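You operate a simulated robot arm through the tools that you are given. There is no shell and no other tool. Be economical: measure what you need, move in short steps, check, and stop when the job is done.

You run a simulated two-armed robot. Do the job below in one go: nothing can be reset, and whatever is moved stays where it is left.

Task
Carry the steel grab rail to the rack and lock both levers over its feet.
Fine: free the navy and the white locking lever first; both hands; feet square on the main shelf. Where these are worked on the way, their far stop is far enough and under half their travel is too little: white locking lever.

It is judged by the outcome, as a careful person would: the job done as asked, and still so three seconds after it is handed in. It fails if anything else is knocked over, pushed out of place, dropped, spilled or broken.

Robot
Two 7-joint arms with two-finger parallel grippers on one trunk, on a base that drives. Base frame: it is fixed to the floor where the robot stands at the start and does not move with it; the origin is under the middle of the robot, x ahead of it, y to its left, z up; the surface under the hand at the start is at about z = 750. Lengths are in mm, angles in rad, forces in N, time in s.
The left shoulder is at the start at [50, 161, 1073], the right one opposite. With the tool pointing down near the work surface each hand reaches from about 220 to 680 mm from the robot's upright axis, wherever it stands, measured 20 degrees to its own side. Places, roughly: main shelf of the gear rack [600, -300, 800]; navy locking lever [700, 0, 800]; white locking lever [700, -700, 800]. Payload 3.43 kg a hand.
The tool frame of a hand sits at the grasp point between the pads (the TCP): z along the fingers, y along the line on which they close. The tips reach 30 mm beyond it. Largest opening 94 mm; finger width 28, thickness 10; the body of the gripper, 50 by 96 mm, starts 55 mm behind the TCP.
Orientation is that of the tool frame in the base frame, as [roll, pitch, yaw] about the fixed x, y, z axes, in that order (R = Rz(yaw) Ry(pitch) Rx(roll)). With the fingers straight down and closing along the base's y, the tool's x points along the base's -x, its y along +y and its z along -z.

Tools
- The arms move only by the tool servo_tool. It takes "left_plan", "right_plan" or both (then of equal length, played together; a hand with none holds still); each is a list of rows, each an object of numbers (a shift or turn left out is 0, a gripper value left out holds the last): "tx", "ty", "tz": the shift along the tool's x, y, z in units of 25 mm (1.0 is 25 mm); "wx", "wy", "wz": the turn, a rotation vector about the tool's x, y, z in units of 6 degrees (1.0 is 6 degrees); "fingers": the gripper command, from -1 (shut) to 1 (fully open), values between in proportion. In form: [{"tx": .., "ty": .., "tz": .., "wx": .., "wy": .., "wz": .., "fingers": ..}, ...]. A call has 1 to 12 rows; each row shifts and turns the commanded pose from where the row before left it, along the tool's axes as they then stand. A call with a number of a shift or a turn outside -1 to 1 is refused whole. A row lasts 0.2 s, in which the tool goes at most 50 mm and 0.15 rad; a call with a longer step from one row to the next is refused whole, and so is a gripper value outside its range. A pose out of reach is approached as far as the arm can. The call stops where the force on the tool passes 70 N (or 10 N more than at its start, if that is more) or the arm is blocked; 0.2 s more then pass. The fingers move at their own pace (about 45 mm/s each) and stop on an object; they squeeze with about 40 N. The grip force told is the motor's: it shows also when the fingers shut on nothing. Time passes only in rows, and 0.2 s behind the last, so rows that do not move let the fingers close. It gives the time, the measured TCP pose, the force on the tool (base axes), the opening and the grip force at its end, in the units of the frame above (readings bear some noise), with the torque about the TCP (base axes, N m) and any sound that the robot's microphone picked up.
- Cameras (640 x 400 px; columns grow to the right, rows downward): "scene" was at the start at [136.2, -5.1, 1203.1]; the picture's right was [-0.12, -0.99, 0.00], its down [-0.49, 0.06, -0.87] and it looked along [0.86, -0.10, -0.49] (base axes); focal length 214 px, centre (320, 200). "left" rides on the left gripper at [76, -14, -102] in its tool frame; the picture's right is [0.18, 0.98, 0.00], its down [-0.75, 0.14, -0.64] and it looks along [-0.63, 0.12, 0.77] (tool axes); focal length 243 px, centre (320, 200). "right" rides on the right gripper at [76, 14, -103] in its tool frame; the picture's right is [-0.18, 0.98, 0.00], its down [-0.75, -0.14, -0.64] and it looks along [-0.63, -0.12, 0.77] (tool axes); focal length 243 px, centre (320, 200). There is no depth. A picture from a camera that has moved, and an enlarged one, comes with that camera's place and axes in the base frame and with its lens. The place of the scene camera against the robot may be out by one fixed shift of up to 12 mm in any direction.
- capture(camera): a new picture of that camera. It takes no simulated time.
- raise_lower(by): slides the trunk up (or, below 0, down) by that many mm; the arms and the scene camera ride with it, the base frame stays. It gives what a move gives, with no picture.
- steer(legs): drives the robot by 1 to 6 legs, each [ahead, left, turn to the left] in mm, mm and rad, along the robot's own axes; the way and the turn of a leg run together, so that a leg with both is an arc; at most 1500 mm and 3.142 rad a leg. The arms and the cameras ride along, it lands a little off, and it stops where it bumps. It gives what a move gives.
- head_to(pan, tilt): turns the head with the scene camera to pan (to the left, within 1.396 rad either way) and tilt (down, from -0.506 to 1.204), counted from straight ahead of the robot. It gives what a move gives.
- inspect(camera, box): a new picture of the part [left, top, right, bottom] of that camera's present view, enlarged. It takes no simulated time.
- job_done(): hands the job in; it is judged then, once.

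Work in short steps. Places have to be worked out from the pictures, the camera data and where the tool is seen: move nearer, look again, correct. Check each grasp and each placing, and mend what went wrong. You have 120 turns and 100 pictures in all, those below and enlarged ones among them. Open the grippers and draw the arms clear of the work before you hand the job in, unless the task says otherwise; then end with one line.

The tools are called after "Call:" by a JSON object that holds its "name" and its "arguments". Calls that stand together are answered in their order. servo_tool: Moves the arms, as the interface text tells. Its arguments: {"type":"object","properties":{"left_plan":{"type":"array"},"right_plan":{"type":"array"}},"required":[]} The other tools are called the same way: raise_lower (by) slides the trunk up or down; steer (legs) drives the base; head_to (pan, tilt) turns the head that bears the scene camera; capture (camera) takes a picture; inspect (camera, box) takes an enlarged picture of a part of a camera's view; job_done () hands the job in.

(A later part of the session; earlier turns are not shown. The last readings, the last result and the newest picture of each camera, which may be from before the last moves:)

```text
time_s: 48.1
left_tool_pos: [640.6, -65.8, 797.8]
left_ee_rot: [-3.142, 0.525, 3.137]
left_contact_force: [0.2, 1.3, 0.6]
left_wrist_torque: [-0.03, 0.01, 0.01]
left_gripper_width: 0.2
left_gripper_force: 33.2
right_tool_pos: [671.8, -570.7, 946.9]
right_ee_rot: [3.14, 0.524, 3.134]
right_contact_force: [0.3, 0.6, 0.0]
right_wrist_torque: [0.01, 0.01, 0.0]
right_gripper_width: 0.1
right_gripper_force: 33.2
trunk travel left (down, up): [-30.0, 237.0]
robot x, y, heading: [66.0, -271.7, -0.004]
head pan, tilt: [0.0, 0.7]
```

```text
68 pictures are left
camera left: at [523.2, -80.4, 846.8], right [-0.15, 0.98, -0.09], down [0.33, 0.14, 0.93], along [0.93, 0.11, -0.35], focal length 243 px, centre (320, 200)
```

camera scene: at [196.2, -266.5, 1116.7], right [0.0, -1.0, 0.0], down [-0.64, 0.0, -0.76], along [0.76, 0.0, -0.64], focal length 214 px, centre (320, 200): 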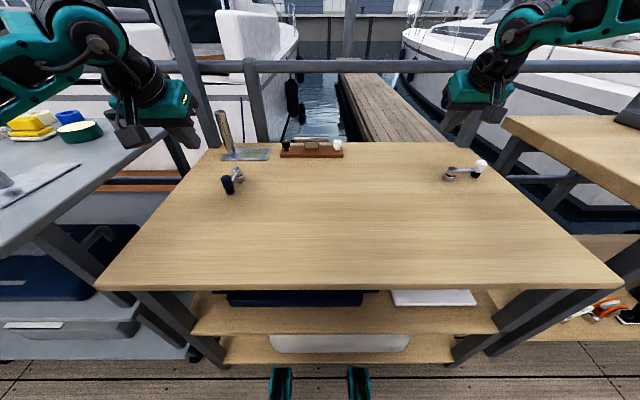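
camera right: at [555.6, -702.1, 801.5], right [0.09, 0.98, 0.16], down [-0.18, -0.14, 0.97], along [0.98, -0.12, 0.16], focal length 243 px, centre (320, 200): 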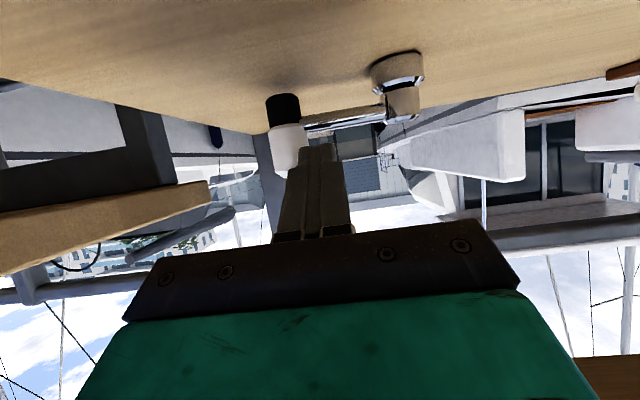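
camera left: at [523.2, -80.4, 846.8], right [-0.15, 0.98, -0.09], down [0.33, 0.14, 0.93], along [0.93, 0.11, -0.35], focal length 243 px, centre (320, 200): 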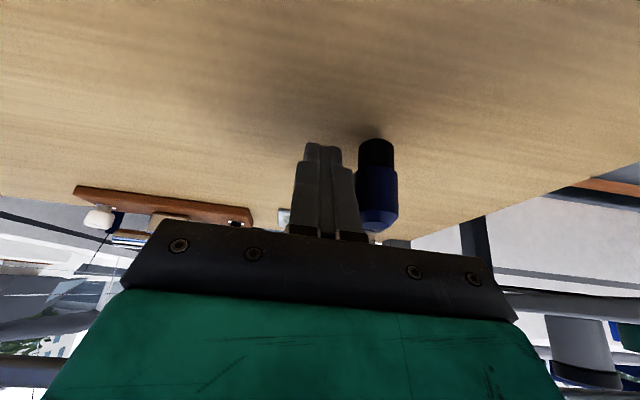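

Lined up on the inner side of the navy knob; I run the mirrored arc, pushing it outward to its far stop.

Call:
{"name": "servo_tool", "arguments": {"left_plan": [{"ty": 0.4}, {"ty": 0.4}, {"ty": 0.4}, {"ty": 0.4}, {"tx": -0.173, "tz": 0.1, "ty": 0.66}, {"tx": -0.173, "tz": 0.1, "ty": 0.66}, {"tx": -0.346, "tz": 0.2, "ty": 0.42}, {"tx": -0.346, "tz": 0.2, "ty": 0.35}, {"tx": -0.312, "tz": 0.18, "ty": 0.1}, {"tx": -0.312, "tz": 0.18}, {}]}}

Call:
{"name": "servo_tool", "arguments": {"left_plan": [{"tx": -0.346, "tz": 0.2}, {"tx": -0.346, "tz": 0.2}, {"tx": -0.346, "tz": 0.2}, {}]}}

Call:
{"name": "inspect", "arguments": {"camera": "scene", "box": [180, 120, 340, 220]}}

```text
time_s: 50.5
left_tool_pos: [686.9, 24.2, 798.9]
left_ee_rot: [-3.138, 0.525, 3.132]
left_contact_force: [2.3, -18.9, -4.9]
left_wrist_torque: [-0.44, 0.09, -0.52]
left_gripper_width: 0.2
left_gripper_force: 32.8
right_tool_pos: [671.5, -570.8, 945.4]
right_ee_rot: [3.136, 0.524, 3.134]
right_contact_force: [0.5, -0.4, -0.1]
right_wrist_torque: [0.0, 0.03, 0.01]
right_gripper_width: 0.0
right_gripper_force: 33.2
trunk travel left (down, up): [-30.0, 237.0]
robot x, y, heading: [65.7, -273.4, -0.006]
head pan, tilt: [0.0, 0.7]
```

```text
time_s: 51.2
left_tool_pos: [693.7, 22.7, 797.5]
left_ee_rot: [-3.132, 0.5, 3.136]
left_contact_force: [-24.6, -7.4, 10.7]
left_wrist_torque: [-0.06, 0.22, -0.11]
left_gripper_width: 0.0
left_gripper_force: 33.5
right_tool_pos: [668.9, -568.7, 946.3]
right_ee_rot: [3.138, 0.528, 3.136]
right_contact_force: [0.5, -0.4, 0.2]
right_wrist_torque: [-0.02, -0.01, -0.02]
right_gripper_width: 0.0
right_gripper_force: 32.6
trunk travel left (down, up): [-30.0, 237.0]
robot x, y, heading: [61.3, -272.6, 0.002]
head pan, tilt: [0.0, 0.7]
stopped in row 3 (left hand): the force on the tool passed its limit at 77 N (the readings are from after the stop); the commanded pose is now the measured one
```

```text
4.00 times, centred on (260, 170) of scene
camera zoom: at [192.2, -267.3, 1117.3], right [0.0, -1.0, 0.0], down [-0.64, 0.0, -0.77], along [0.77, 0.0, -0.64], focal length 858 px, centre (560, 320)
```

zoom: 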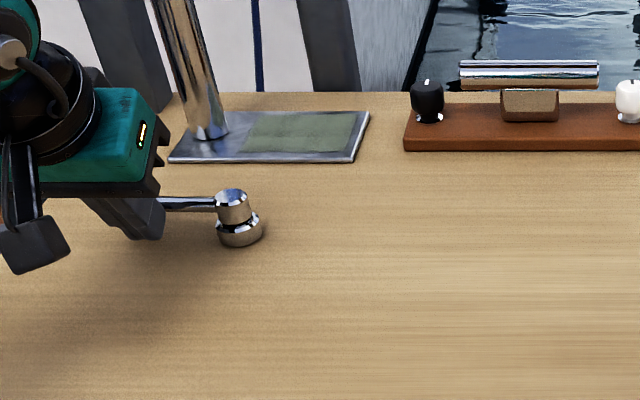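

Navy lever stopped hard at its far stop (77 N). I retract the left hand, raise both, level the tools and open the grippers.

Call:
{"name": "servo_tool", "arguments": {"left_plan": [{"tx": 0.8, "tz": -0.5}, {"tx": -0.4, "tz": -0.9}, {"tx": -0.4, "tz": -0.9}, {"tx": -0.4, "tz": -0.9}, {"tx": -0.4, "tz": -0.9}, {"tx": -0.4, "tz": -0.9}, {"wy": 1, "fingers": 1}, {"wy": 1}, {"wy": 1}, {"wy": 1}, {"wy": 1}, {}], "right_plan": [{}, {}, {}, {}, {}, {}, {"wy": 1, "fingers": 1}, {"wy": 1}, {"wy": 1}, {"wy": 1}, {"wy": 1}, {}]}}

Call:
{"name": "raise_lower", "arguments": {"by": 150}}

Call:
{"name": "inspect", "arguments": {"camera": "scene", "box": [160, 120, 520, 345]}}

```text
time_s: 53.8
left_tool_pos: [663.4, 28.4, 916.5]
left_ee_rot: [-3.138, -0.027, 3.135]
left_contact_force: [1.0, 0.0, -0.3]
left_wrist_torque: [-0.01, 0.02, 0.0]
left_gripper_width: 93.8
left_gripper_force: 0.1
right_tool_pos: [642.4, -576.3, 943.1]
right_ee_rot: [3.137, 0.003, 3.137]
right_contact_force: [0.4, -0.1, -0.1]
right_wrist_torque: [0.0, 0.0, 0.0]
right_gripper_width: 93.9
right_gripper_force: 0.0
right hand out of reach, approached as far as the arm can: row 10, 11
trunk travel left (down, up): [-30.0, 237.0]
robot x, y, heading: [65.2, -268.9, -0.001]
head pan, tilt: [0.0, 0.7]
```

```text
time_s: 55.5
left_tool_pos: [663.2, 27.0, 1067.6]
left_ee_rot: [-3.139, -0.027, 3.137]
left_contact_force: [0.0, 0.1, 0.5]
left_wrist_torque: [-0.03, 0.0, 0.0]
left_gripper_width: 94.0
left_gripper_force: 0.1
right_tool_pos: [643.0, -574.9, 1092.1]
right_ee_rot: [3.14, 0.002, 3.138]
right_contact_force: [-0.3, 1.2, 0.1]
right_wrist_torque: [-0.01, 0.02, -0.01]
right_gripper_width: 94.0
right_gripper_force: 0.1
trunk travel left (down, up): [-180.0, 87.0]
robot x, y, heading: [64.3, -269.3, -0.003]
head pan, tilt: [0.0, 0.7]
```

```text
1.78 times, centred on (340, 232) of scene
camera zoom: at [195.3, -266.3, 1266.6], right [0.0, -1.0, 0.0], down [-0.64, 0.0, -0.76], along [0.76, 0.0, -0.64], focal length 381 px, centre (284, 142)
```

zoom: 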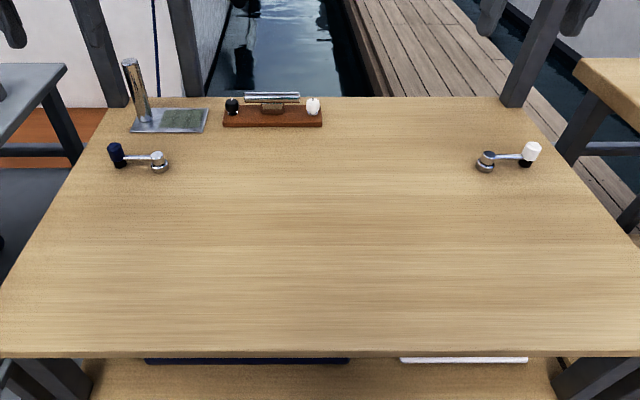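

Both levers now stand outward, freed. I draw both hands back toward me before driving to the rail.

Call:
{"name": "servo_tool", "arguments": {"left_plan": [{"tx": 1}, {"tx": 1}, {"tx": 1}, {"tx": 1}, {"tx": 1}, {"tx": 1}, {"tx": 1}, {"tx": 1}, {"tx": 0.5}, {}], "right_plan": [{"tx": 1}, {"tx": 1}, {"tx": 1}, {"tx": 1}, {"tx": 1}, {"tx": 1}, {"tx": 1}, {"tx": 1}, {"tx": 0.5}, {}]}}

Call:
{"name": "servo_tool", "arguments": {"left_plan": [{"wz": -1}, {"wz": -1}, {"wz": -1}, {"wz": -1}, {"wz": -1}, {"wz": -1}, {"wz": -1}, {"wz": -1}, {"wz": -1}, {"wz": -1}, {"wz": -1}, {"wz": -1}], "right_plan": [{"wz": 1}, {"wz": 1}, {"wz": 1}, {"wz": 1}, {"wz": 1}, {"wz": 1}, {"wz": 1}, {"wz": 1}, {"wz": 1}, {"wz": 1}, {"wz": 1}, {"wz": 1}]}}

Call:
{"name": "servo_tool", "arguments": {"left_plan": [{"wz": -1}, {"wz": -1}, {"wz": -1}, {}], "right_plan": [{"wz": 1}, {"wz": 1}, {"wz": 1}, {}]}}

```text
time_s: 57.7
left_tool_pos: [449.4, 28.2, 1072.8]
left_ee_rot: [-3.138, -0.025, 3.136]
left_contact_force: [-0.4, 0.3, 0.1]
left_wrist_torque: [0.01, -0.01, -0.01]
left_gripper_width: 93.9
left_gripper_force: 0.1
right_tool_pos: [432.3, -574.9, 1092.9]
right_ee_rot: [3.14, 0.001, 3.138]
right_contact_force: [-0.7, -0.5, 0.3]
right_wrist_torque: [0.0, 0.05, 0.0]
right_gripper_width: 94.1
right_gripper_force: 0.2
trunk travel left (down, up): [-180.0, 87.0]
robot x, y, heading: [64.0, -274.3, 0.001]
head pan, tilt: [0.0, 0.7]
```

```text
time_s: 60.3
left_tool_pos: [450.6, 29.7, 1072.0]
left_ee_rot: [3.119, -0.013, -1.888]
left_contact_force: [-0.1, 0.3, 0.5]
left_wrist_torque: [0.0, 0.0, -0.02]
left_gripper_width: 94.2
left_gripper_force: 0.0
right_tool_pos: [428.6, -573.6, 1091.3]
right_ee_rot: [3.138, -0.003, 1.881]
right_contact_force: [0.4, 0.3, 1.1]
right_wrist_torque: [0.01, -0.01, 0.03]
right_gripper_width: 94.1
right_gripper_force: 0.1
trunk travel left (down, up): [-180.0, 87.0]
robot x, y, heading: [63.1, -273.6, -0.003]
head pan, tilt: [0.0, 0.7]
```

```text
time_s: 61.3
left_tool_pos: [450.7, 29.4, 1072.2]
left_ee_rot: [3.116, -0.003, -1.574]
left_contact_force: [0.2, -0.1, 0.6]
left_wrist_torque: [0.0, -0.02, 0.01]
left_gripper_width: 93.9
left_gripper_force: 0.1
right_tool_pos: [429.7, -573.5, 1091.5]
right_ee_rot: [3.138, -0.001, 1.564]
right_contact_force: [0.2, 0.4, -0.3]
right_wrist_torque: [-0.01, 0.01, 0.02]
right_gripper_width: 93.8
right_gripper_force: 0.1
trunk travel left (down, up): [-180.0, 87.0]
robot x, y, heading: [64.2, -272.3, -0.004]
head pan, tilt: [0.0, 0.7]
```

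Both tools now close along x. I back off 150 and drive left to face the rail's middle, then look.

Call:
{"name": "steer", "arguments": {"legs": [[-150, 0, 0], [0, 895, 0]]}}

Call:
{"name": "capture", "arguments": {"camera": "scene"}}

```text
time_s: 70.4
left_tool_pos: [322.8, 910.8, 1072.9]
left_ee_rot: [3.114, -0.003, -1.595]
left_contact_force: [0.1, -0.4, 0.1]
left_wrist_torque: [0.0, -0.01, 0.01]
left_gripper_width: 94.1
left_gripper_force: 0.1
right_tool_pos: [286.8, 308.4, 1091.5]
right_ee_rot: [3.138, -0.002, 1.548]
right_contact_force: [0.0, -0.6, 0.1]
right_wrist_torque: [-0.02, 0.02, 0.02]
right_gripper_width: 94.1
right_gripper_force: 0.2
trunk travel left (down, up): [-180.0, 87.0]
robot x, y, heading: [-69.9, 620.1, -0.021]
head pan, tilt: [0.0, 0.7]
```

```text
65 pictures are left
camera scene: at [60.0, 621.5, 1266.7], right [-0.02, -1.0, 0.0], down [-0.64, 0.02, -0.76], along [0.76, -0.02, -0.64], focal length 214 px, centre (320, 200)
```

scene: 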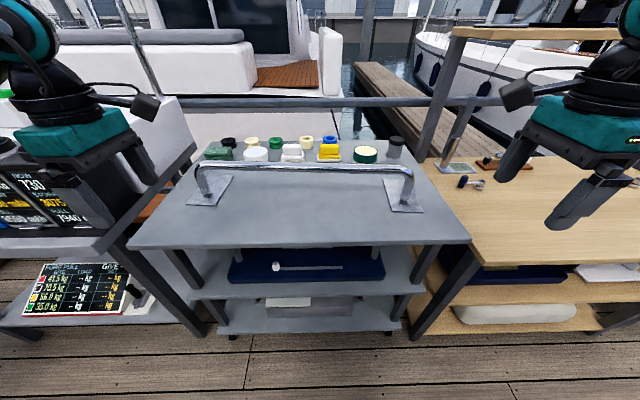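

Call:
{"name": "inspect", "arguments": {"camera": "scene", "box": [150, 130, 310, 230]}}

Call:
{"name": "inspect", "arguments": {"camera": "scene", "box": [310, 130, 470, 230]}}

```text
4.00 times, centred on (230, 180) of scene
camera zoom: at [60.0, 621.5, 1266.7], right [-0.02, -1.0, 0.0], down [-0.64, 0.02, -0.76], along [0.76, -0.02, -0.64], focal length 858 px, centre (680, 280)
```

zoom: 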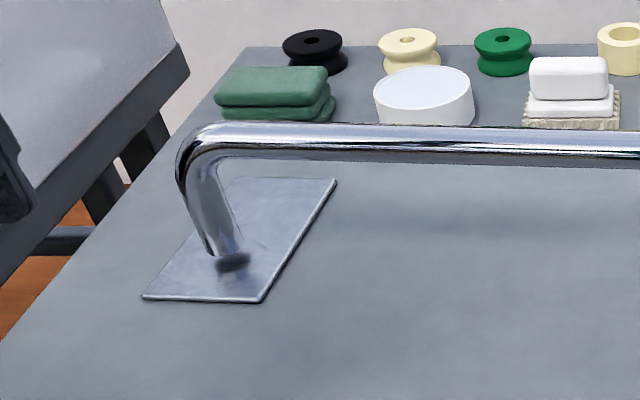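

```text
4.00 times, centred on (390, 180) of scene
camera zoom: at [60.0, 621.5, 1266.7], right [-0.02, -1.0, 0.0], down [-0.64, 0.02, -0.76], along [0.76, -0.02, -0.64], focal length 858 px, centre (40, 280)
```

zoom: 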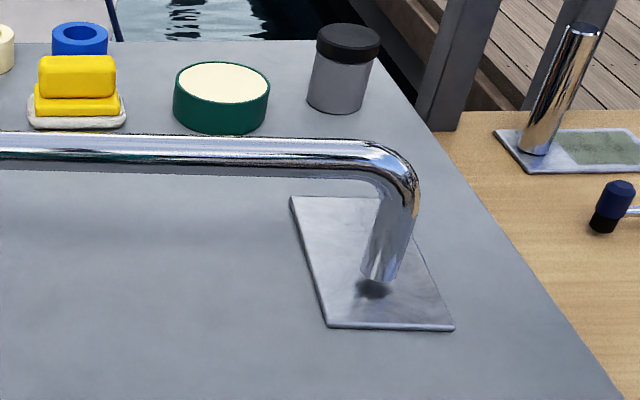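

The feet are long plates (≈86×157) with posts near their front ends; posts ≈ [531,362] and [580,953] (span ≈ 593), rail turned about −0.083 rad, tube axis z ≈ 968. I bring the hands in to ±190 and drive square to the rail.

Call:
{"name": "servo_tool", "arguments": {"left_plan": [{"tx": 1}, {"tx": 1}, {"tx": 1}, {"tx": 1}, {}], "right_plan": [{"tx": 1, "ty": 0.35}, {"tx": 1, "ty": 0.35}, {"tx": 1, "ty": 0.35}, {"tx": 1, "ty": 0.35}, {"tx": 0.9}]}}

Call:
{"name": "steer", "arguments": {"legs": [[0, 83, 0], [0, 0, -0.062], [80, 0, 0]]}}

Call:
{"name": "capture", "arguments": {"camera": "scene"}}

Call:
{"name": "capture", "arguments": {"camera": "left"}}

Call:
{"name": "capture", "arguments": {"camera": "right"}}

```text
time_s: 71.6
left_tool_pos: [317.7, 813.0, 1073.2]
left_ee_rot: [3.116, -0.005, -1.597]
left_contact_force: [0.3, 0.0, -0.1]
left_wrist_torque: [-0.01, 0.02, 0.03]
left_gripper_width: 94.3
left_gripper_force: 0.1
right_tool_pos: [324.0, 431.3, 1090.2]
right_ee_rot: [3.138, -0.001, 1.544]
right_contact_force: [0.7, 0.0, 0.1]
right_wrist_torque: [0.01, -0.01, 0.0]
right_gripper_width: 94.2
right_gripper_force: 0.0
trunk travel left (down, up): [-180.0, 87.0]
robot x, y, heading: [-68.8, 621.2, -0.022]
head pan, tilt: [0.0, 0.7]
```

```text
time_s: 74.1
left_tool_pos: [407.3, 864.8, 1073.0]
left_ee_rot: [3.116, -0.004, -1.662]
left_contact_force: [-0.2, 0.7, 0.9]
left_wrist_torque: [0.02, 0.0, 0.03]
left_gripper_width: 94.2
left_gripper_force: 0.2
right_tool_pos: [389.6, 480.6, 1090.6]
right_ee_rot: [3.139, -0.001, 1.484]
right_contact_force: [0.2, -1.1, 0.0]
right_wrist_torque: [0.0, -0.02, 0.03]
right_gripper_width: 93.9
right_gripper_force: 0.1
trunk travel left (down, up): [-180.0, 87.0]
robot x, y, heading: [6.4, 695.6, -0.089]
head pan, tilt: [0.0, 0.7]
```

```text
62 pictures are left
camera scene: at [137.6, 689.3, 1266.5], right [-0.09, -1.0, 0.0], down [-0.64, 0.06, -0.76], along [0.76, -0.07, -0.64], focal length 214 px, centre (320, 200)
```

scene: 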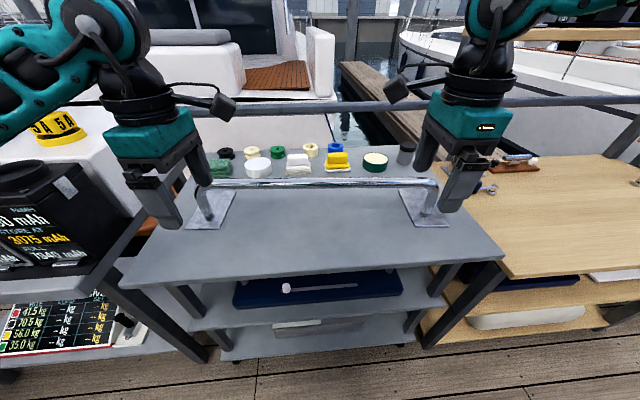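

```text
61 pictures are left
camera left: at [417.4, 787.1, 1173.8], right [-1.0, -0.09, 0.03], down [-0.06, 0.76, 0.64], along [-0.08, 0.64, -0.77], focal length 243 px, centre (320, 200)
```

left: 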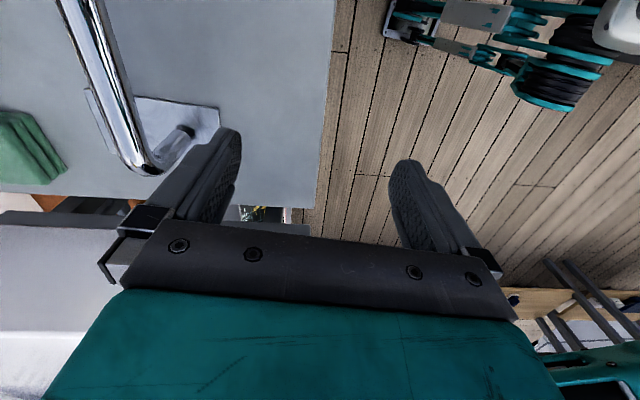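

```text
60 pictures are left
camera right: at [410.0, 556.9, 1191.5], right [0.96, -0.27, 0.0], down [-0.21, -0.74, 0.64], along [-0.17, -0.62, -0.77], focal length 243 px, centre (320, 200)
```

right: 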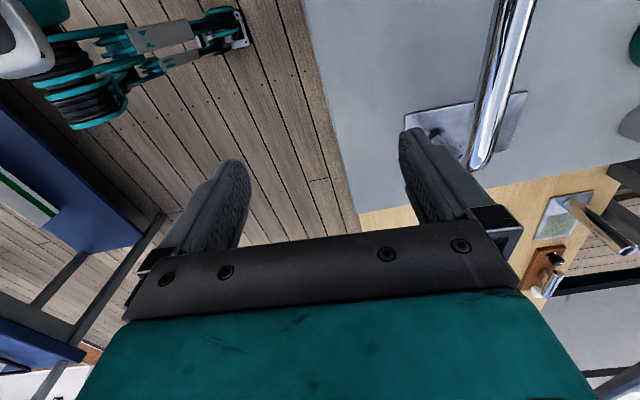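

I move both hands over the tube at roughly ±190 from its middle, staying above it, then check alignment with all cameras.

Call:
{"name": "servo_tool", "arguments": {"left_plan": [{"tx": 0.04, "ty": -0.79, "tz": 0.16}, {"tx": 0.04, "ty": -0.79, "tz": 0.16}, {"tx": 0.04, "ty": -0.79, "tz": 0.16}, {"tx": 0.04, "ty": -0.79, "tz": 0.16}, {"tx": 0.04, "ty": -0.79, "tz": 0.16}, {"tx": 0.04, "ty": -0.79, "tz": 0.16}, {"tx": 0.04, "ty": -0.79, "tz": 0.16}, {"tx": 0.04, "ty": -0.79, "tz": 0.16}, {}], "right_plan": [{"tx": -0.02, "ty": 0.72, "tz": 0.25}, {"tx": -0.02, "ty": 0.72, "tz": 0.25}, {"tx": -0.02, "ty": 0.72, "tz": 0.25}, {"tx": -0.02, "ty": 0.72, "tz": 0.25}, {"tx": -0.02, "ty": 0.72, "tz": 0.25}, {"tx": -0.02, "ty": 0.72, "tz": 0.25}, {"tx": -0.02, "ty": 0.72, "tz": 0.25}, {"tx": -0.02, "ty": 0.72, "tz": 0.25}, {}]}}

Call:
{"name": "capture", "arguments": {"camera": "left"}}

Call:
{"name": "capture", "arguments": {"camera": "right"}}

Call:
{"name": "capture", "arguments": {"camera": "scene"}}

```text
time_s: 76.1
left_tool_pos: [563.5, 841.1, 1037.4]
left_ee_rot: [3.117, -0.003, -1.662]
left_contact_force: [-0.3, -0.1, 0.7]
left_wrist_torque: [-0.02, -0.01, 0.01]
left_gripper_width: 94.2
left_gripper_force: 0.0
right_tool_pos: [516.9, 451.5, 1042.9]
right_ee_rot: [3.137, -0.005, 1.483]
right_contact_force: [0.0, 0.1, 0.0]
right_wrist_torque: [0.0, 0.01, 0.01]
right_gripper_width: 94.2
right_gripper_force: 0.1
right hand out of reach, approached as far as the arm can: row 7, 8
trunk travel left (down, up): [-180.0, 87.0]
robot x, y, heading: [5.6, 694.0, -0.089]
head pan, tilt: [0.0, 0.7]
```

```text
59 pictures are left
camera left: at [573.9, 763.6, 1137.7], right [-1.0, -0.09, 0.03], down [-0.06, 0.76, 0.64], along [-0.08, 0.64, -0.77], focal length 243 px, centre (320, 200)
```

left: 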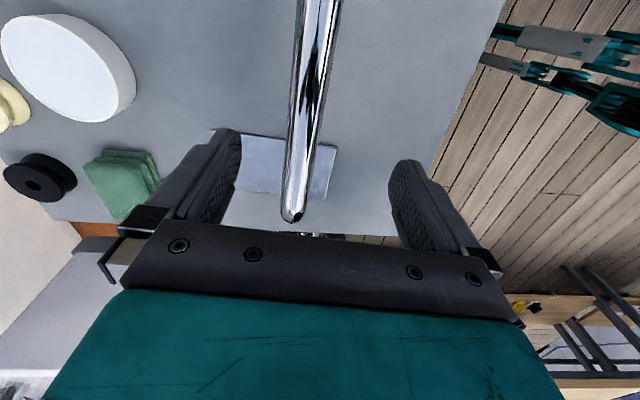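

```text
58 pictures are left
camera right: at [536.2, 526.6, 1144.3], right [0.96, -0.27, 0.0], down [-0.21, -0.74, 0.64], along [-0.17, -0.62, -0.77], focal length 243 px, centre (320, 200)
```

right: 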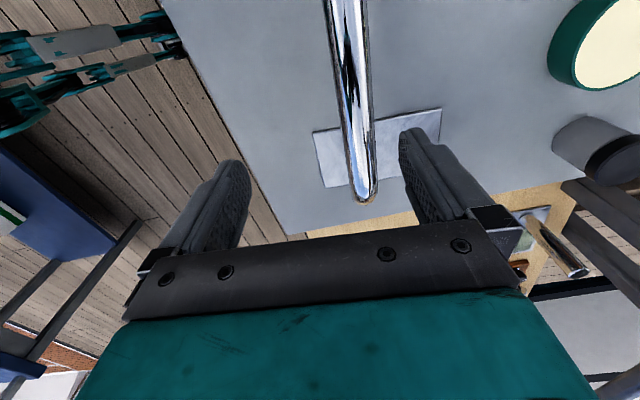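

```text
57 pictures are left
camera scene: at [136.6, 689.4, 1266.7], right [-0.09, -1.0, 0.0], down [-0.64, 0.06, -0.77], along [0.76, -0.07, -0.64], focal length 214 px, centre (320, 200)
```

scene: 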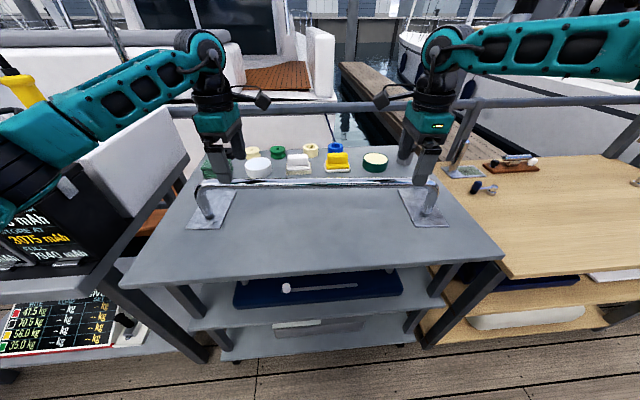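

Wrist views agree the tube passes x≈543 at y=451 and x≈575 at y=841 (slope 0.082); the right arm is at its reach limit, so I drive 35 mm closer and then center the grippers on the tube.

Call:
{"name": "steer", "arguments": {"legs": [[35, 0, 0.006]]}}

```text
time_s: 77.0
left_tool_pos: [598.9, 841.1, 1036.2]
left_ee_rot: [3.114, -0.003, -1.656]
left_contact_force: [0.3, -0.7, 0.1]
left_wrist_torque: [0.01, -0.01, -0.04]
left_gripper_width: 94.0
left_gripper_force: 0.1
right_tool_pos: [553.1, 452.7, 1042.3]
right_ee_rot: [3.137, -0.003, 1.488]
right_contact_force: [-0.2, -0.2, -1.1]
right_wrist_torque: [-0.04, 0.0, 0.0]
right_gripper_width: 94.0
right_gripper_force: 0.1
trunk travel left (down, up): [-180.0, 87.0]
robot x, y, heading: [41.7, 689.6, -0.079]
head pan, tilt: [0.0, 0.7]
```

Call:
{"name": "servo_tool", "arguments": {"left_plan": [{"ty": 0.48, "tx": 0.05, "wx": 0.26}, {"ty": 0.48, "tx": 0.04}, {}, {"tz": 0.7}, {"tz": 0.7}, {}], "right_plan": [{"ty": -0.2}, {"ty": -0.2}, {}, {"tz": 0.8}, {"tz": 0.8}, {}]}}

Call:
{"name": "capture", "arguments": {"camera": "left"}}

Call:
{"name": "capture", "arguments": {"camera": "right"}}

```text
time_s: 78.4
left_tool_pos: [572.7, 839.1, 1002.4]
left_ee_rot: [-3.14, -0.004, -1.654]
left_contact_force: [-0.5, 0.4, -0.6]
left_wrist_torque: [0.01, 0.02, 0.0]
left_gripper_width: 94.0
left_gripper_force: 0.0
right_tool_pos: [543.4, 452.7, 1003.5]
right_ee_rot: [3.137, -0.003, 1.489]
right_contact_force: [0.1, -1.0, 1.3]
right_wrist_torque: [0.02, 0.03, 0.0]
right_gripper_width: 93.9
right_gripper_force: 0.1
trunk travel left (down, up): [-180.0, 87.0]
robot x, y, heading: [37.7, 692.1, -0.081]
head pan, tilt: [0.0, 0.7]
```

```text
56 pictures are left
camera left: at [580.8, 763.1, 1103.9], right [-0.99, -0.1, 0.0], down [-0.08, 0.77, 0.64], along [-0.06, 0.64, -0.77], focal length 243 px, centre (320, 200)
```

left: 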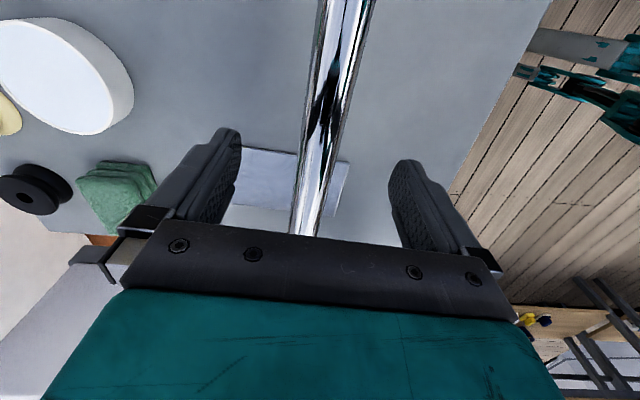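

```text
55 pictures are left
camera right: at [562.6, 528.5, 1104.2], right [0.96, -0.26, 0.0], down [-0.21, -0.74, 0.64], along [-0.17, -0.62, -0.77], focal length 243 px, centre (320, 200)
```

right: 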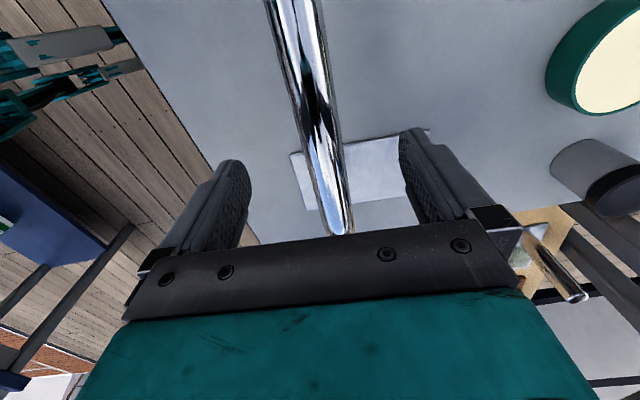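

Tube runs between the fingers on both sides. Descend the last 38 mm and close both grippers.

Call:
{"name": "servo_tool", "arguments": {"left_plan": [{"tz": 0.5, "ty": -0.06}, {"tz": 0.5, "ty": -0.05}, {"tz": 0.5}, {"fingers": -1}, {}, {}, {}, {}, {}], "right_plan": [{"tz": 0.5, "ty": 0.05}, {"tz": 0.5, "ty": 0.05}, {"tz": 0.5}, {"fingers": -1}, {}, {}, {}, {}, {}]}}

Call:
{"name": "capture", "arguments": {"camera": "left"}}

Call:
{"name": "capture", "arguments": {"camera": "right"}}

Call:
{"name": "capture", "arguments": {"camera": "scene"}}

```text
time_s: 80.4
left_tool_pos: [574.4, 841.0, 965.0]
left_ee_rot: [-3.14, -0.003, -1.655]
left_contact_force: [-3.7, -0.2, -0.1]
left_wrist_torque: [0.29, 0.06, -0.42]
left_gripper_width: 30.6
left_gripper_force: 39.8
right_tool_pos: [538.7, 448.9, 969.6]
right_ee_rot: [3.131, -0.005, 1.487]
right_contact_force: [6.1, -1.5, 14.0]
right_wrist_torque: [-0.23, -0.13, -0.87]
right_gripper_width: 27.1
right_gripper_force: 39.7
right hand out of reach, approached as far as the arm can: row 2, 3
trunk travel left (down, up): [-180.0, 87.0]
robot x, y, heading: [40.9, 690.4, -0.078]
head pan, tilt: [0.0, 0.7]
```

```text
54 pictures are left
camera left: at [583.5, 763.4, 1066.4], right [-0.99, -0.1, 0.0], down [-0.08, 0.77, 0.64], along [-0.06, 0.64, -0.77], focal length 243 px, centre (320, 200)
```

left: 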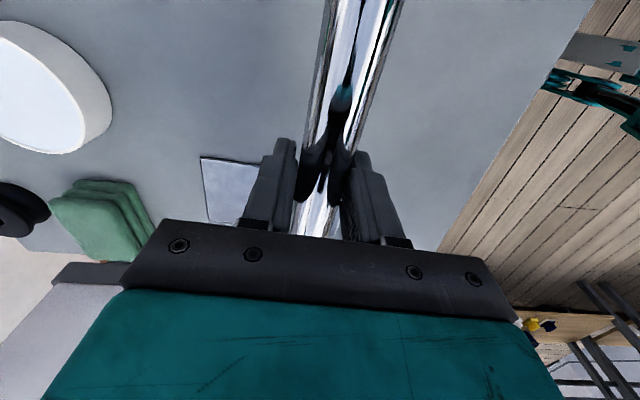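

```text
53 pictures are left
camera right: at [558.2, 523.2, 1072.1], right [0.96, -0.27, 0.01], down [-0.21, -0.74, 0.64], along [-0.16, -0.61, -0.77], focal length 243 px, centre (320, 200)
```

right: 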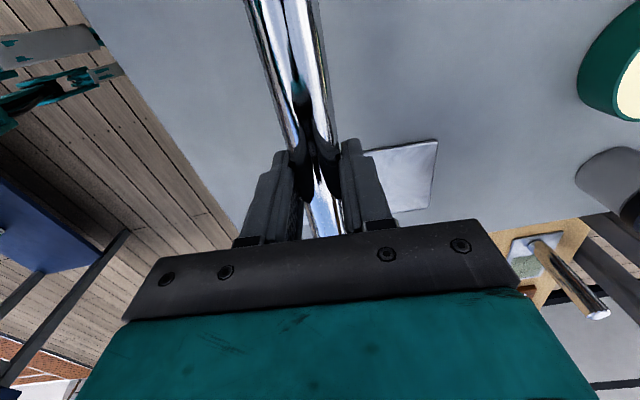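

```text
52 pictures are left
camera scene: at [171.1, 687.5, 1267.0], right [-0.08, -1.0, 0.0], down [-0.64, 0.05, -0.77], along [0.76, -0.06, -0.64], focal length 214 px, centre (320, 200)
```

scene: 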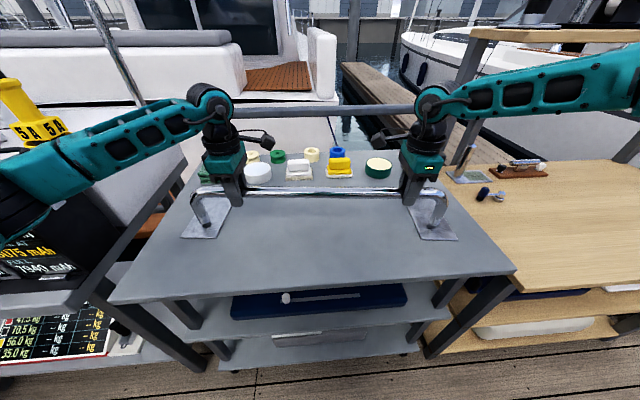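

Both grippers hold the tube (27–31 mm, 40 N). I lift by raising the trunk 60 mm so both hands stay in step.

Call:
{"name": "raise_lower", "arguments": {"by": 15}}

Call:
{"name": "raise_lower", "arguments": {"by": 50}}

Call:
{"name": "capture", "arguments": {"camera": "scene"}}

```text
time_s: 81.0
left_tool_pos: [577.6, 839.3, 979.1]
left_ee_rot: [-3.141, -0.006, -1.658]
left_contact_force: [-5.3, 1.6, -0.5]
left_wrist_torque: [-1.17, 0.19, -1.04]
left_gripper_width: 26.3
left_gripper_force: 39.8
right_tool_pos: [538.4, 447.7, 979.4]
right_ee_rot: [3.141, -0.003, 1.488]
right_contact_force: [5.0, -1.2, -10.7]
right_wrist_torque: [-0.86, 0.13, -1.09]
right_gripper_width: 26.6
right_gripper_force: 39.8
trunk travel left (down, up): [-195.0, 72.0]
robot x, y, heading: [40.6, 690.3, -0.088]
head pan, tilt: [0.0, 0.7]
```

```text
time_s: 81.9
left_tool_pos: [577.4, 840.3, 1028.6]
left_ee_rot: [3.14, -0.003, -1.654]
left_contact_force: [-3.8, 0.9, -0.6]
left_wrist_torque: [-1.19, 0.19, -0.84]
left_gripper_width: 26.9
left_gripper_force: 39.9
right_tool_pos: [539.6, 447.9, 1032.2]
right_ee_rot: [3.137, -0.005, 1.489]
right_contact_force: [5.2, -1.9, -11.0]
right_wrist_torque: [-1.11, 0.11, -0.98]
right_gripper_width: 26.7
right_gripper_force: 39.5
trunk travel left (down, up): [-245.0, 22.0]
robot x, y, heading: [40.5, 689.2, -0.08]
head pan, tilt: [0.0, 0.7]
```

```text
51 pictures are left
camera scene: at [173.1, 687.0, 1331.5], right [-0.08, -1.0, 0.0], down [-0.64, 0.05, -0.76], along [0.76, -0.06, -0.65], focal length 214 px, centre (320, 200)
```

scene: 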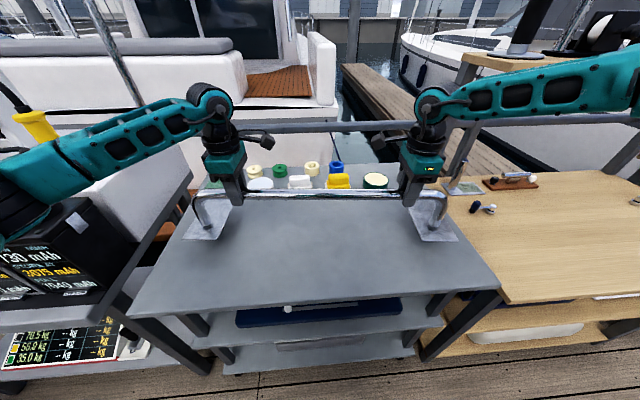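

The rail is up, weight about 1.1 kg shared. I back away, square up to heading 0, drive right to the rack's middle and approach partway.

Call:
{"name": "steer", "arguments": {"legs": [[-150, 0, 0], [0, 0, 0.083], [0, -1050, 0]]}}

Call:
{"name": "capture", "arguments": {"camera": "scene"}}

```text
time_s: 92.7
left_tool_pos: [402.4, -154.1, 1027.8]
left_ee_rot: [-3.141, -0.004, -1.612]
left_contact_force: [-4.4, 3.5, -5.3]
left_wrist_torque: [-0.29, 0.09, -0.84]
left_gripper_width: 26.5
left_gripper_force: 40.3
right_tool_pos: [382.0, -546.6, 1031.5]
right_ee_rot: [3.136, -0.005, 1.533]
right_contact_force: [4.9, -3.3, -6.8]
right_wrist_torque: [-0.25, -0.03, -1.01]
right_gripper_width: 26.6
right_gripper_force: 40.3
trunk travel left (down, up): [-245.0, 22.0]
robot x, y, heading: [-126.8, -328.0, -0.035]
head pan, tilt: [0.0, 0.7]
```

```text
50 pictures are left
camera scene: at [5.3, -324.8, 1331.5], right [-0.04, -1.0, 0.0], down [-0.64, 0.02, -0.76], along [0.76, -0.03, -0.64], focal length 214 px, centre (320, 200)
```

scene: 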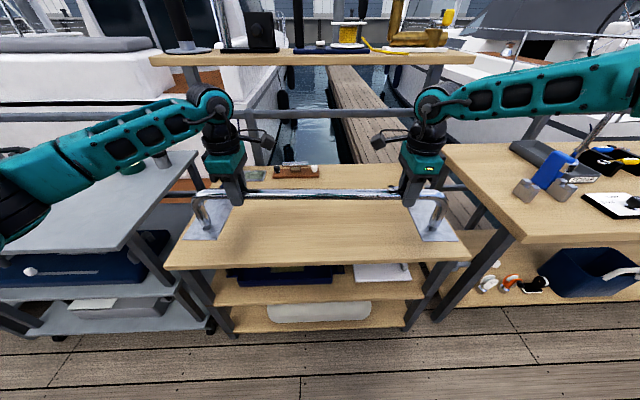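

Heading is off by −0.035 and the rail line by about −0.052; I turn +0.052, shift 32 right and go 130 ahead, leaving a last bit for fine alignment.

Call:
{"name": "steer", "arguments": {"legs": [[0, 0, 0.052], [0, -32, 0], [130, 0, 0]]}}

Call:
{"name": "capture", "arguments": {"camera": "scene"}}

Call:
{"name": "capture", "arguments": {"camera": "left"}}

Call:
{"name": "capture", "arguments": {"camera": "right"}}

```text
time_s: 95.0
left_tool_pos: [523.0, -157.8, 1028.9]
left_ee_rot: [3.141, -0.005, -1.563]
left_contact_force: [-4.6, -0.9, -5.3]
left_wrist_torque: [-0.09, 0.08, -0.87]
left_gripper_width: 26.5
left_gripper_force: 39.9
right_tool_pos: [522.3, -551.8, 1030.9]
right_ee_rot: [3.139, -0.004, 1.583]
right_contact_force: [5.0, 0.8, -5.8]
right_wrist_torque: [-0.18, 0.0, -0.97]
right_gripper_width: 26.4
right_gripper_force: 39.6
trunk travel left (down, up): [-245.0, 22.0]
robot x, y, heading: [2.0, -356.1, 0.009]
head pan, tilt: [0.0, 0.7]
```

```text
49 pictures are left
camera scene: at [136.2, -348.9, 1331.4], right [0.01, -1.0, 0.0], down [-0.65, -0.01, -0.76], along [0.76, 0.01, -0.65], focal length 214 px, centre (320, 200)
```

scene: 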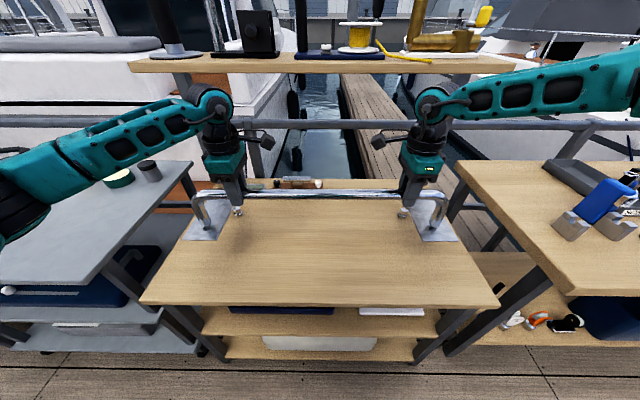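

```text
48 pictures are left
camera left: at [538.5, -234.1, 1130.0], right [-0.98, -0.19, 0.0], down [-0.15, 0.75, 0.64], along [-0.12, 0.63, -0.77], focal length 243 px, centre (320, 200)
```

left: 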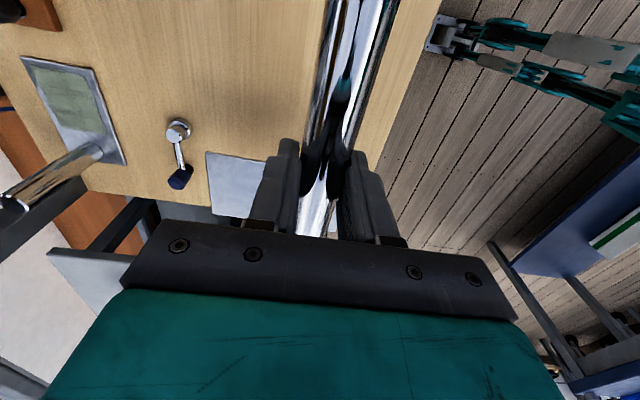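

```text
47 pictures are left
camera right: at [535.1, -475.5, 1133.4], right [0.98, -0.17, 0.0], down [-0.14, -0.76, 0.64], along [-0.11, -0.63, -0.77], focal length 243 px, centre (320, 200)
```

right: 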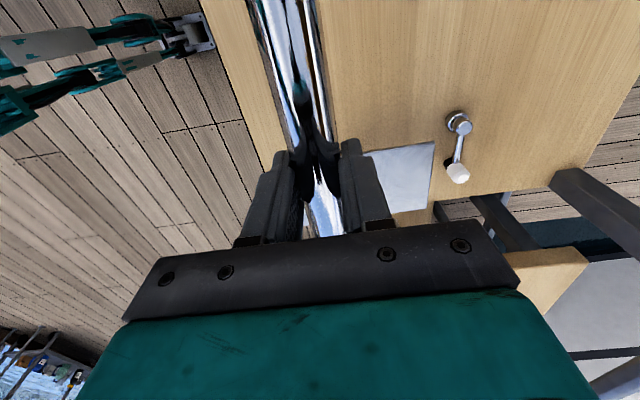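

The rail is now square (0.002 rad) and centered (plates ≈ −68 and −630, hub mid ≈ −347). I go 55 mm ahead so the plates' rear parts come under the levers' locked positions, then lower partway with the trunk.

Call:
{"name": "steer", "arguments": {"legs": [[55, 0, 0]]}}

Call:
{"name": "raise_lower", "arguments": {"by": -120}}

Call:
{"name": "capture", "arguments": {"camera": "scene"}}

Call:
{"name": "capture", "arguments": {"camera": "left"}}

Call:
{"name": "capture", "arguments": {"camera": "right"}}

```text
time_s: 95.9
left_tool_pos: [578.6, -158.4, 1028.6]
left_ee_rot: [3.14, -0.004, -1.562]
left_contact_force: [-4.7, -1.9, -4.8]
left_wrist_torque: [-0.23, 0.12, -0.73]
left_gripper_width: 26.5
left_gripper_force: 39.7
right_tool_pos: [578.3, -550.8, 1031.5]
right_ee_rot: [3.138, -0.006, 1.579]
right_contact_force: [4.0, 1.7, -7.3]
right_wrist_torque: [-0.36, 0.0, -0.91]
right_gripper_width: 26.7
right_gripper_force: 40.0
trunk travel left (down, up): [-245.0, 22.0]
robot x, y, heading: [59.4, -357.2, 0.009]
head pan, tilt: [0.0, 0.7]
```

```text
time_s: 97.4
left_tool_pos: [576.9, -157.4, 908.6]
left_ee_rot: [3.14, -0.001, -1.564]
left_contact_force: [-4.3, -0.7, -4.4]
left_wrist_torque: [-0.14, 0.1, -0.59]
left_gripper_width: 26.6
left_gripper_force: 39.9
right_tool_pos: [577.2, -550.7, 912.6]
right_ee_rot: [3.136, -0.005, 1.579]
right_contact_force: [3.6, 0.9, -7.4]
right_wrist_torque: [-0.28, -0.05, -0.76]
right_gripper_width: 26.7
right_gripper_force: 40.5
trunk travel left (down, up): [-125.0, 142.0]
robot x, y, heading: [57.0, -352.8, 0.01]
head pan, tilt: [0.0, 0.7]
```

```text
46 pictures are left
camera scene: at [190.7, -348.2, 1211.6], right [0.01, -1.0, 0.0], down [-0.64, -0.01, -0.76], along [0.76, 0.01, -0.64], focal length 214 px, centre (320, 200)
```

scene: 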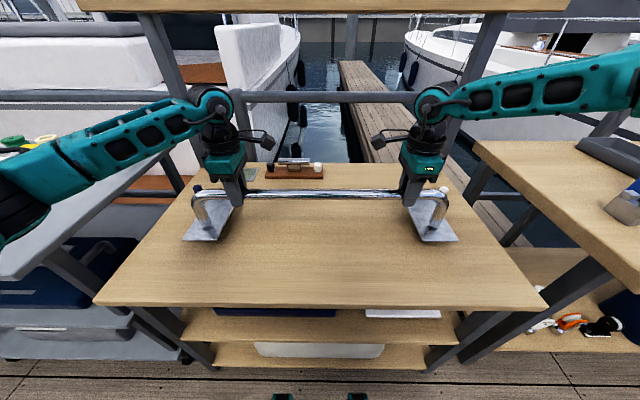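

```text
45 pictures are left
camera left: at [592.8, -233.8, 1010.4], right [-0.98, -0.19, 0.0], down [-0.15, 0.75, 0.64], along [-0.12, 0.63, -0.77], focal length 243 px, centre (320, 200)
```

left: 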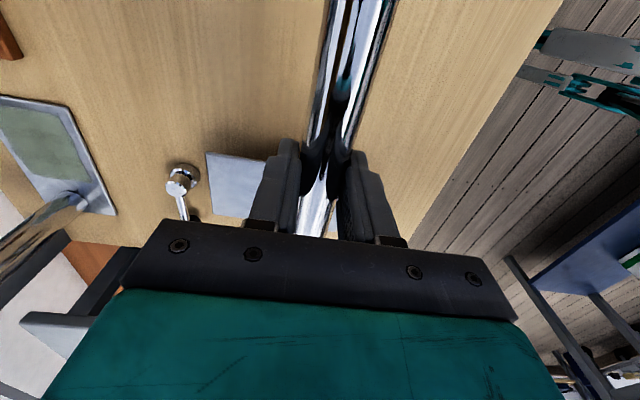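

```text
44 pictures are left
camera right: at [590.2, -475.2, 1014.0], right [0.98, -0.18, 0.01], down [-0.14, -0.76, 0.64], along [-0.11, -0.63, -0.77], focal length 243 px, centre (320, 200)
```

right: 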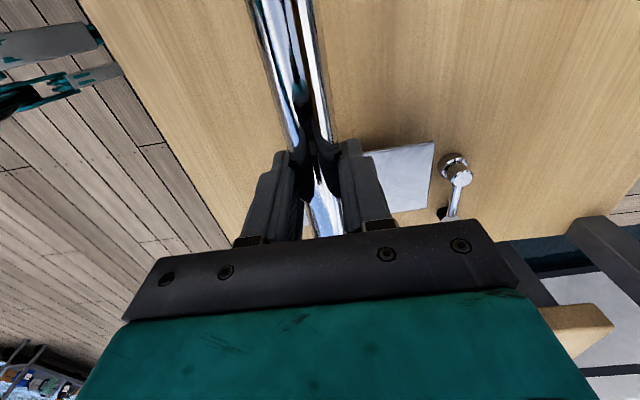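

Near the shelf: plates' rear edges at x≈673, hubs at x≈719 and about 23 mm outboard of the plate centres, so the locked pads will land well on the plates. I lower most of the rest and look side-on.

Call:
{"name": "raise_lower", "arguments": {"by": -38}}

Call:
{"name": "inspect", "arguments": {"camera": "scene", "box": [150, 160, 310, 260]}}

Call:
{"name": "inspect", "arguments": {"camera": "scene", "box": [370, 160, 530, 260]}}

```text
time_s: 98.2
left_tool_pos: [576.0, -156.6, 872.8]
left_ee_rot: [-3.14, -0.002, -1.564]
left_contact_force: [-4.8, 1.4, 5.3]
left_wrist_torque: [0.59, -0.19, -0.67]
left_gripper_width: 26.7
left_gripper_force: 39.8
right_tool_pos: [577.7, -551.6, 874.9]
right_ee_rot: [3.134, -0.006, 1.58]
right_contact_force: [4.5, 1.5, -6.8]
right_wrist_torque: [0.91, -0.22, -0.79]
right_gripper_width: 26.4
right_gripper_force: 39.9
trunk travel left (down, up): [-87.0, 180.0]
robot x, y, heading: [60.6, -360.5, 0.008]
head pan, tilt: [0.0, 0.7]
```

```text
4.00 times, centred on (230, 210) of scene
camera zoom: at [189.8, -348.5, 1173.8], right [0.01, -1.0, 0.0], down [-0.64, -0.01, -0.77], along [0.76, 0.01, -0.64], focal length 858 px, centre (680, 160)
```

zoom: 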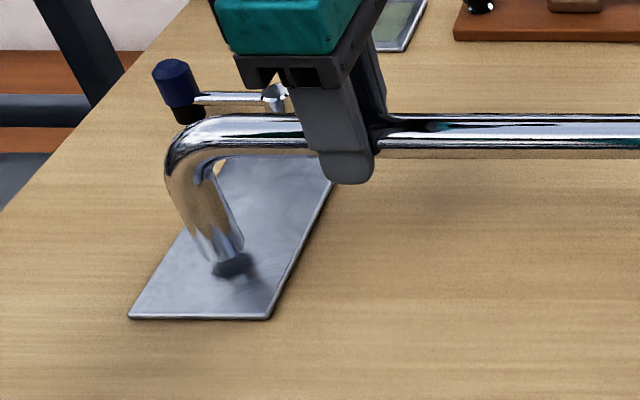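

```text
4.00 times, centred on (450, 210) of scene
camera zoom: at [189.8, -348.5, 1173.8], right [0.01, -1.0, 0.0], down [-0.64, -0.01, -0.77], along [0.76, 0.01, -0.64], focal length 858 px, centre (-200, 160)
```

zoom: 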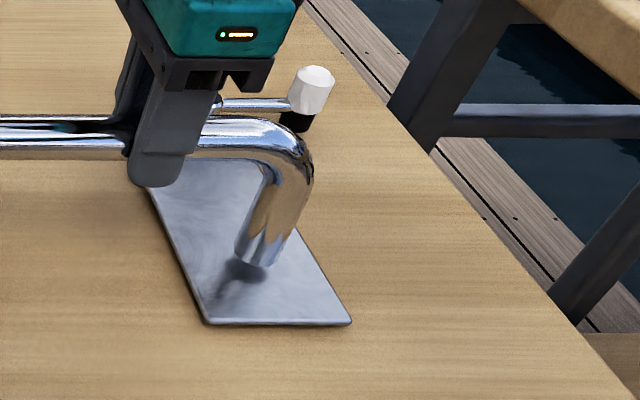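

Contact has just begun (left z force flipped to +5 N at TCP ≈ 873). I lower in small steps until both plates bear flat.

Call:
{"name": "raise_lower", "arguments": {"by": -3}}

Call:
{"name": "raise_lower", "arguments": {"by": -3}}

Call:
{"name": "inspect", "arguments": {"camera": "scene", "box": [150, 160, 310, 260]}}

Call:
{"name": "inspect", "arguments": {"camera": "scene", "box": [370, 160, 530, 260]}}

```text
time_s: 98.8
left_tool_pos: [576.1, -157.0, 871.1]
left_ee_rot: [-3.137, -0.003, -1.564]
left_contact_force: [-6.1, 1.4, 22.2]
left_wrist_torque: [0.7, 0.08, -0.77]
left_gripper_width: 26.5
left_gripper_force: 40.3
right_tool_pos: [577.1, -552.7, 871.7]
right_ee_rot: [3.134, -0.006, 1.581]
right_contact_force: [5.6, 1.2, -9.8]
right_wrist_torque: [1.09, -0.21, -0.93]
right_gripper_width: 26.4
right_gripper_force: 39.8
trunk travel left (down, up): [-84.0, 183.0]
robot x, y, heading: [57.4, -356.7, 0.015]
head pan, tilt: [0.0, 0.7]
```

```text
time_s: 99.3
left_tool_pos: [576.8, -159.2, 871.1]
left_ee_rot: [-3.132, -0.008, -1.564]
left_contact_force: [-1.0, 3.4, 33.4]
left_wrist_torque: [-0.01, 0.08, -1.15]
left_gripper_width: 26.7
left_gripper_force: 39.9
right_tool_pos: [576.0, -552.2, 871.1]
right_ee_rot: [3.13, -0.004, 1.579]
right_contact_force: [7.2, -1.7, 4.9]
right_wrist_torque: [-0.09, 0.09, -0.86]
right_gripper_width: 26.7
right_gripper_force: 40.6
trunk travel left (down, up): [-81.0, 186.0]
robot x, y, heading: [59.1, -353.3, 0.01]
head pan, tilt: [0.0, 0.7]
```

```text
4.00 times, centred on (230, 210) of scene
camera zoom: at [187.6, -348.9, 1168.4], right [0.01, -1.0, 0.0], down [-0.64, -0.01, -0.77], along [0.77, 0.01, -0.64], focal length 858 px, centre (680, 160)
```

zoom: 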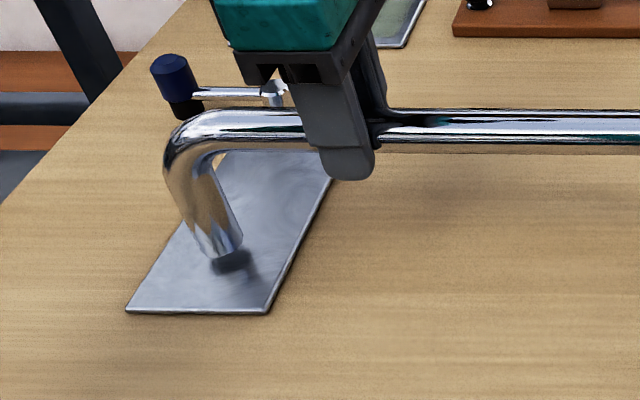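

```text
4.00 times, centred on (450, 210) of scene
camera zoom: at [187.6, -348.9, 1168.4], right [0.01, -1.0, 0.0], down [-0.64, -0.01, -0.77], along [0.77, 0.01, -0.64], focal length 858 px, centre (-200, 160)
```

zoom: 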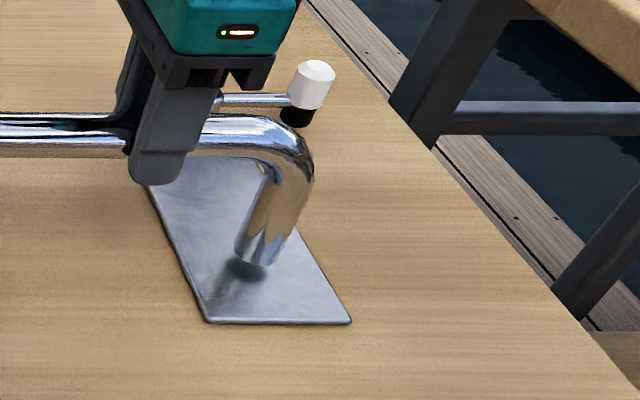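

Both feet now bear and the twisting torques have vanished, so the plates lie flat. I ease the left hand's 33 N preload slightly, then open both grippers.

Call:
{"name": "servo_tool", "arguments": {"left_plan": [{"tz": -0.1}, {}, {"fingers": -0.3}, {}, {"fingers": 1}, {}, {}], "right_plan": [{}, {}, {"fingers": -0.3}, {}, {"fingers": 1}, {}, {}]}}

Call:
{"name": "capture", "arguments": {"camera": "left"}}

Call:
{"name": "capture", "arguments": {"camera": "right"}}

Call:
{"name": "capture", "arguments": {"camera": "scene"}}

```text
time_s: 100.9
left_tool_pos: [576.8, -157.3, 868.4]
left_ee_rot: [-3.14, -0.004, -1.564]
left_contact_force: [0.3, -1.6, 0.4]
left_wrist_torque: [-0.02, 0.0, -0.01]
left_gripper_width: 93.7
left_gripper_force: 0.0
right_tool_pos: [577.5, -551.4, 869.3]
right_ee_rot: [3.134, -0.007, 1.579]
right_contact_force: [0.4, -0.3, 0.2]
right_wrist_torque: [0.0, 0.0, -0.01]
right_gripper_width: 94.1
right_gripper_force: 0.0
trunk travel left (down, up): [-81.0, 186.0]
robot x, y, heading: [60.5, -357.7, 0.009]
head pan, tilt: [0.0, 0.7]
```

```text
39 pictures are left
camera left: at [592.6, -233.4, 969.8], right [-0.98, -0.19, 0.0], down [-0.15, 0.75, 0.64], along [-0.12, 0.63, -0.77], focal length 243 px, centre (320, 200)
```

left: 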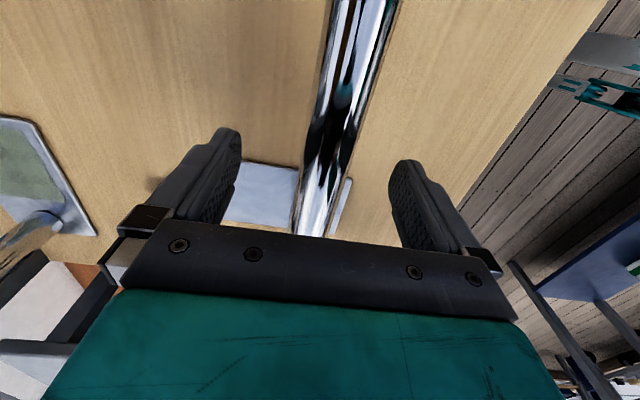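

```text
38 pictures are left
camera right: at [589.5, -475.1, 970.5], right [0.98, -0.18, 0.01], down [-0.14, -0.76, 0.64], along [-0.11, -0.63, -0.77], focal length 243 px, centre (320, 200)
```

right: 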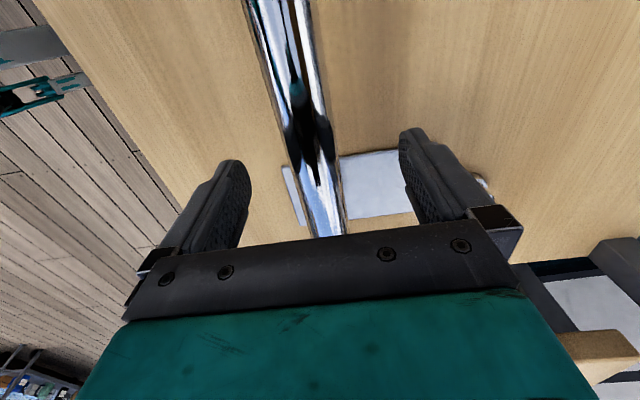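

```text
37 pictures are left
camera scene: at [189.9, -348.3, 1167.7], right [0.01, -1.0, 0.0], down [-0.64, -0.01, -0.76], along [0.76, 0.01, -0.64], focal length 214 px, centre (320, 200)
```

scene: 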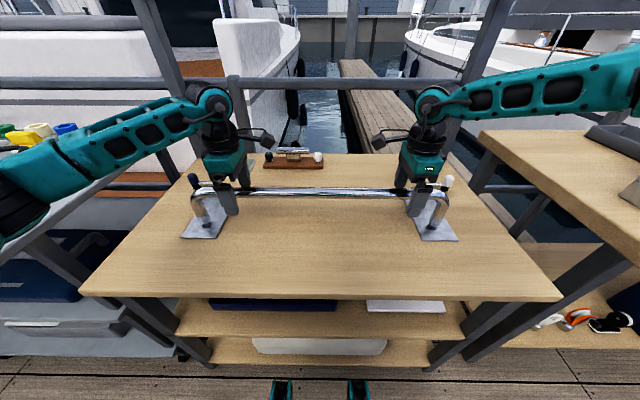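

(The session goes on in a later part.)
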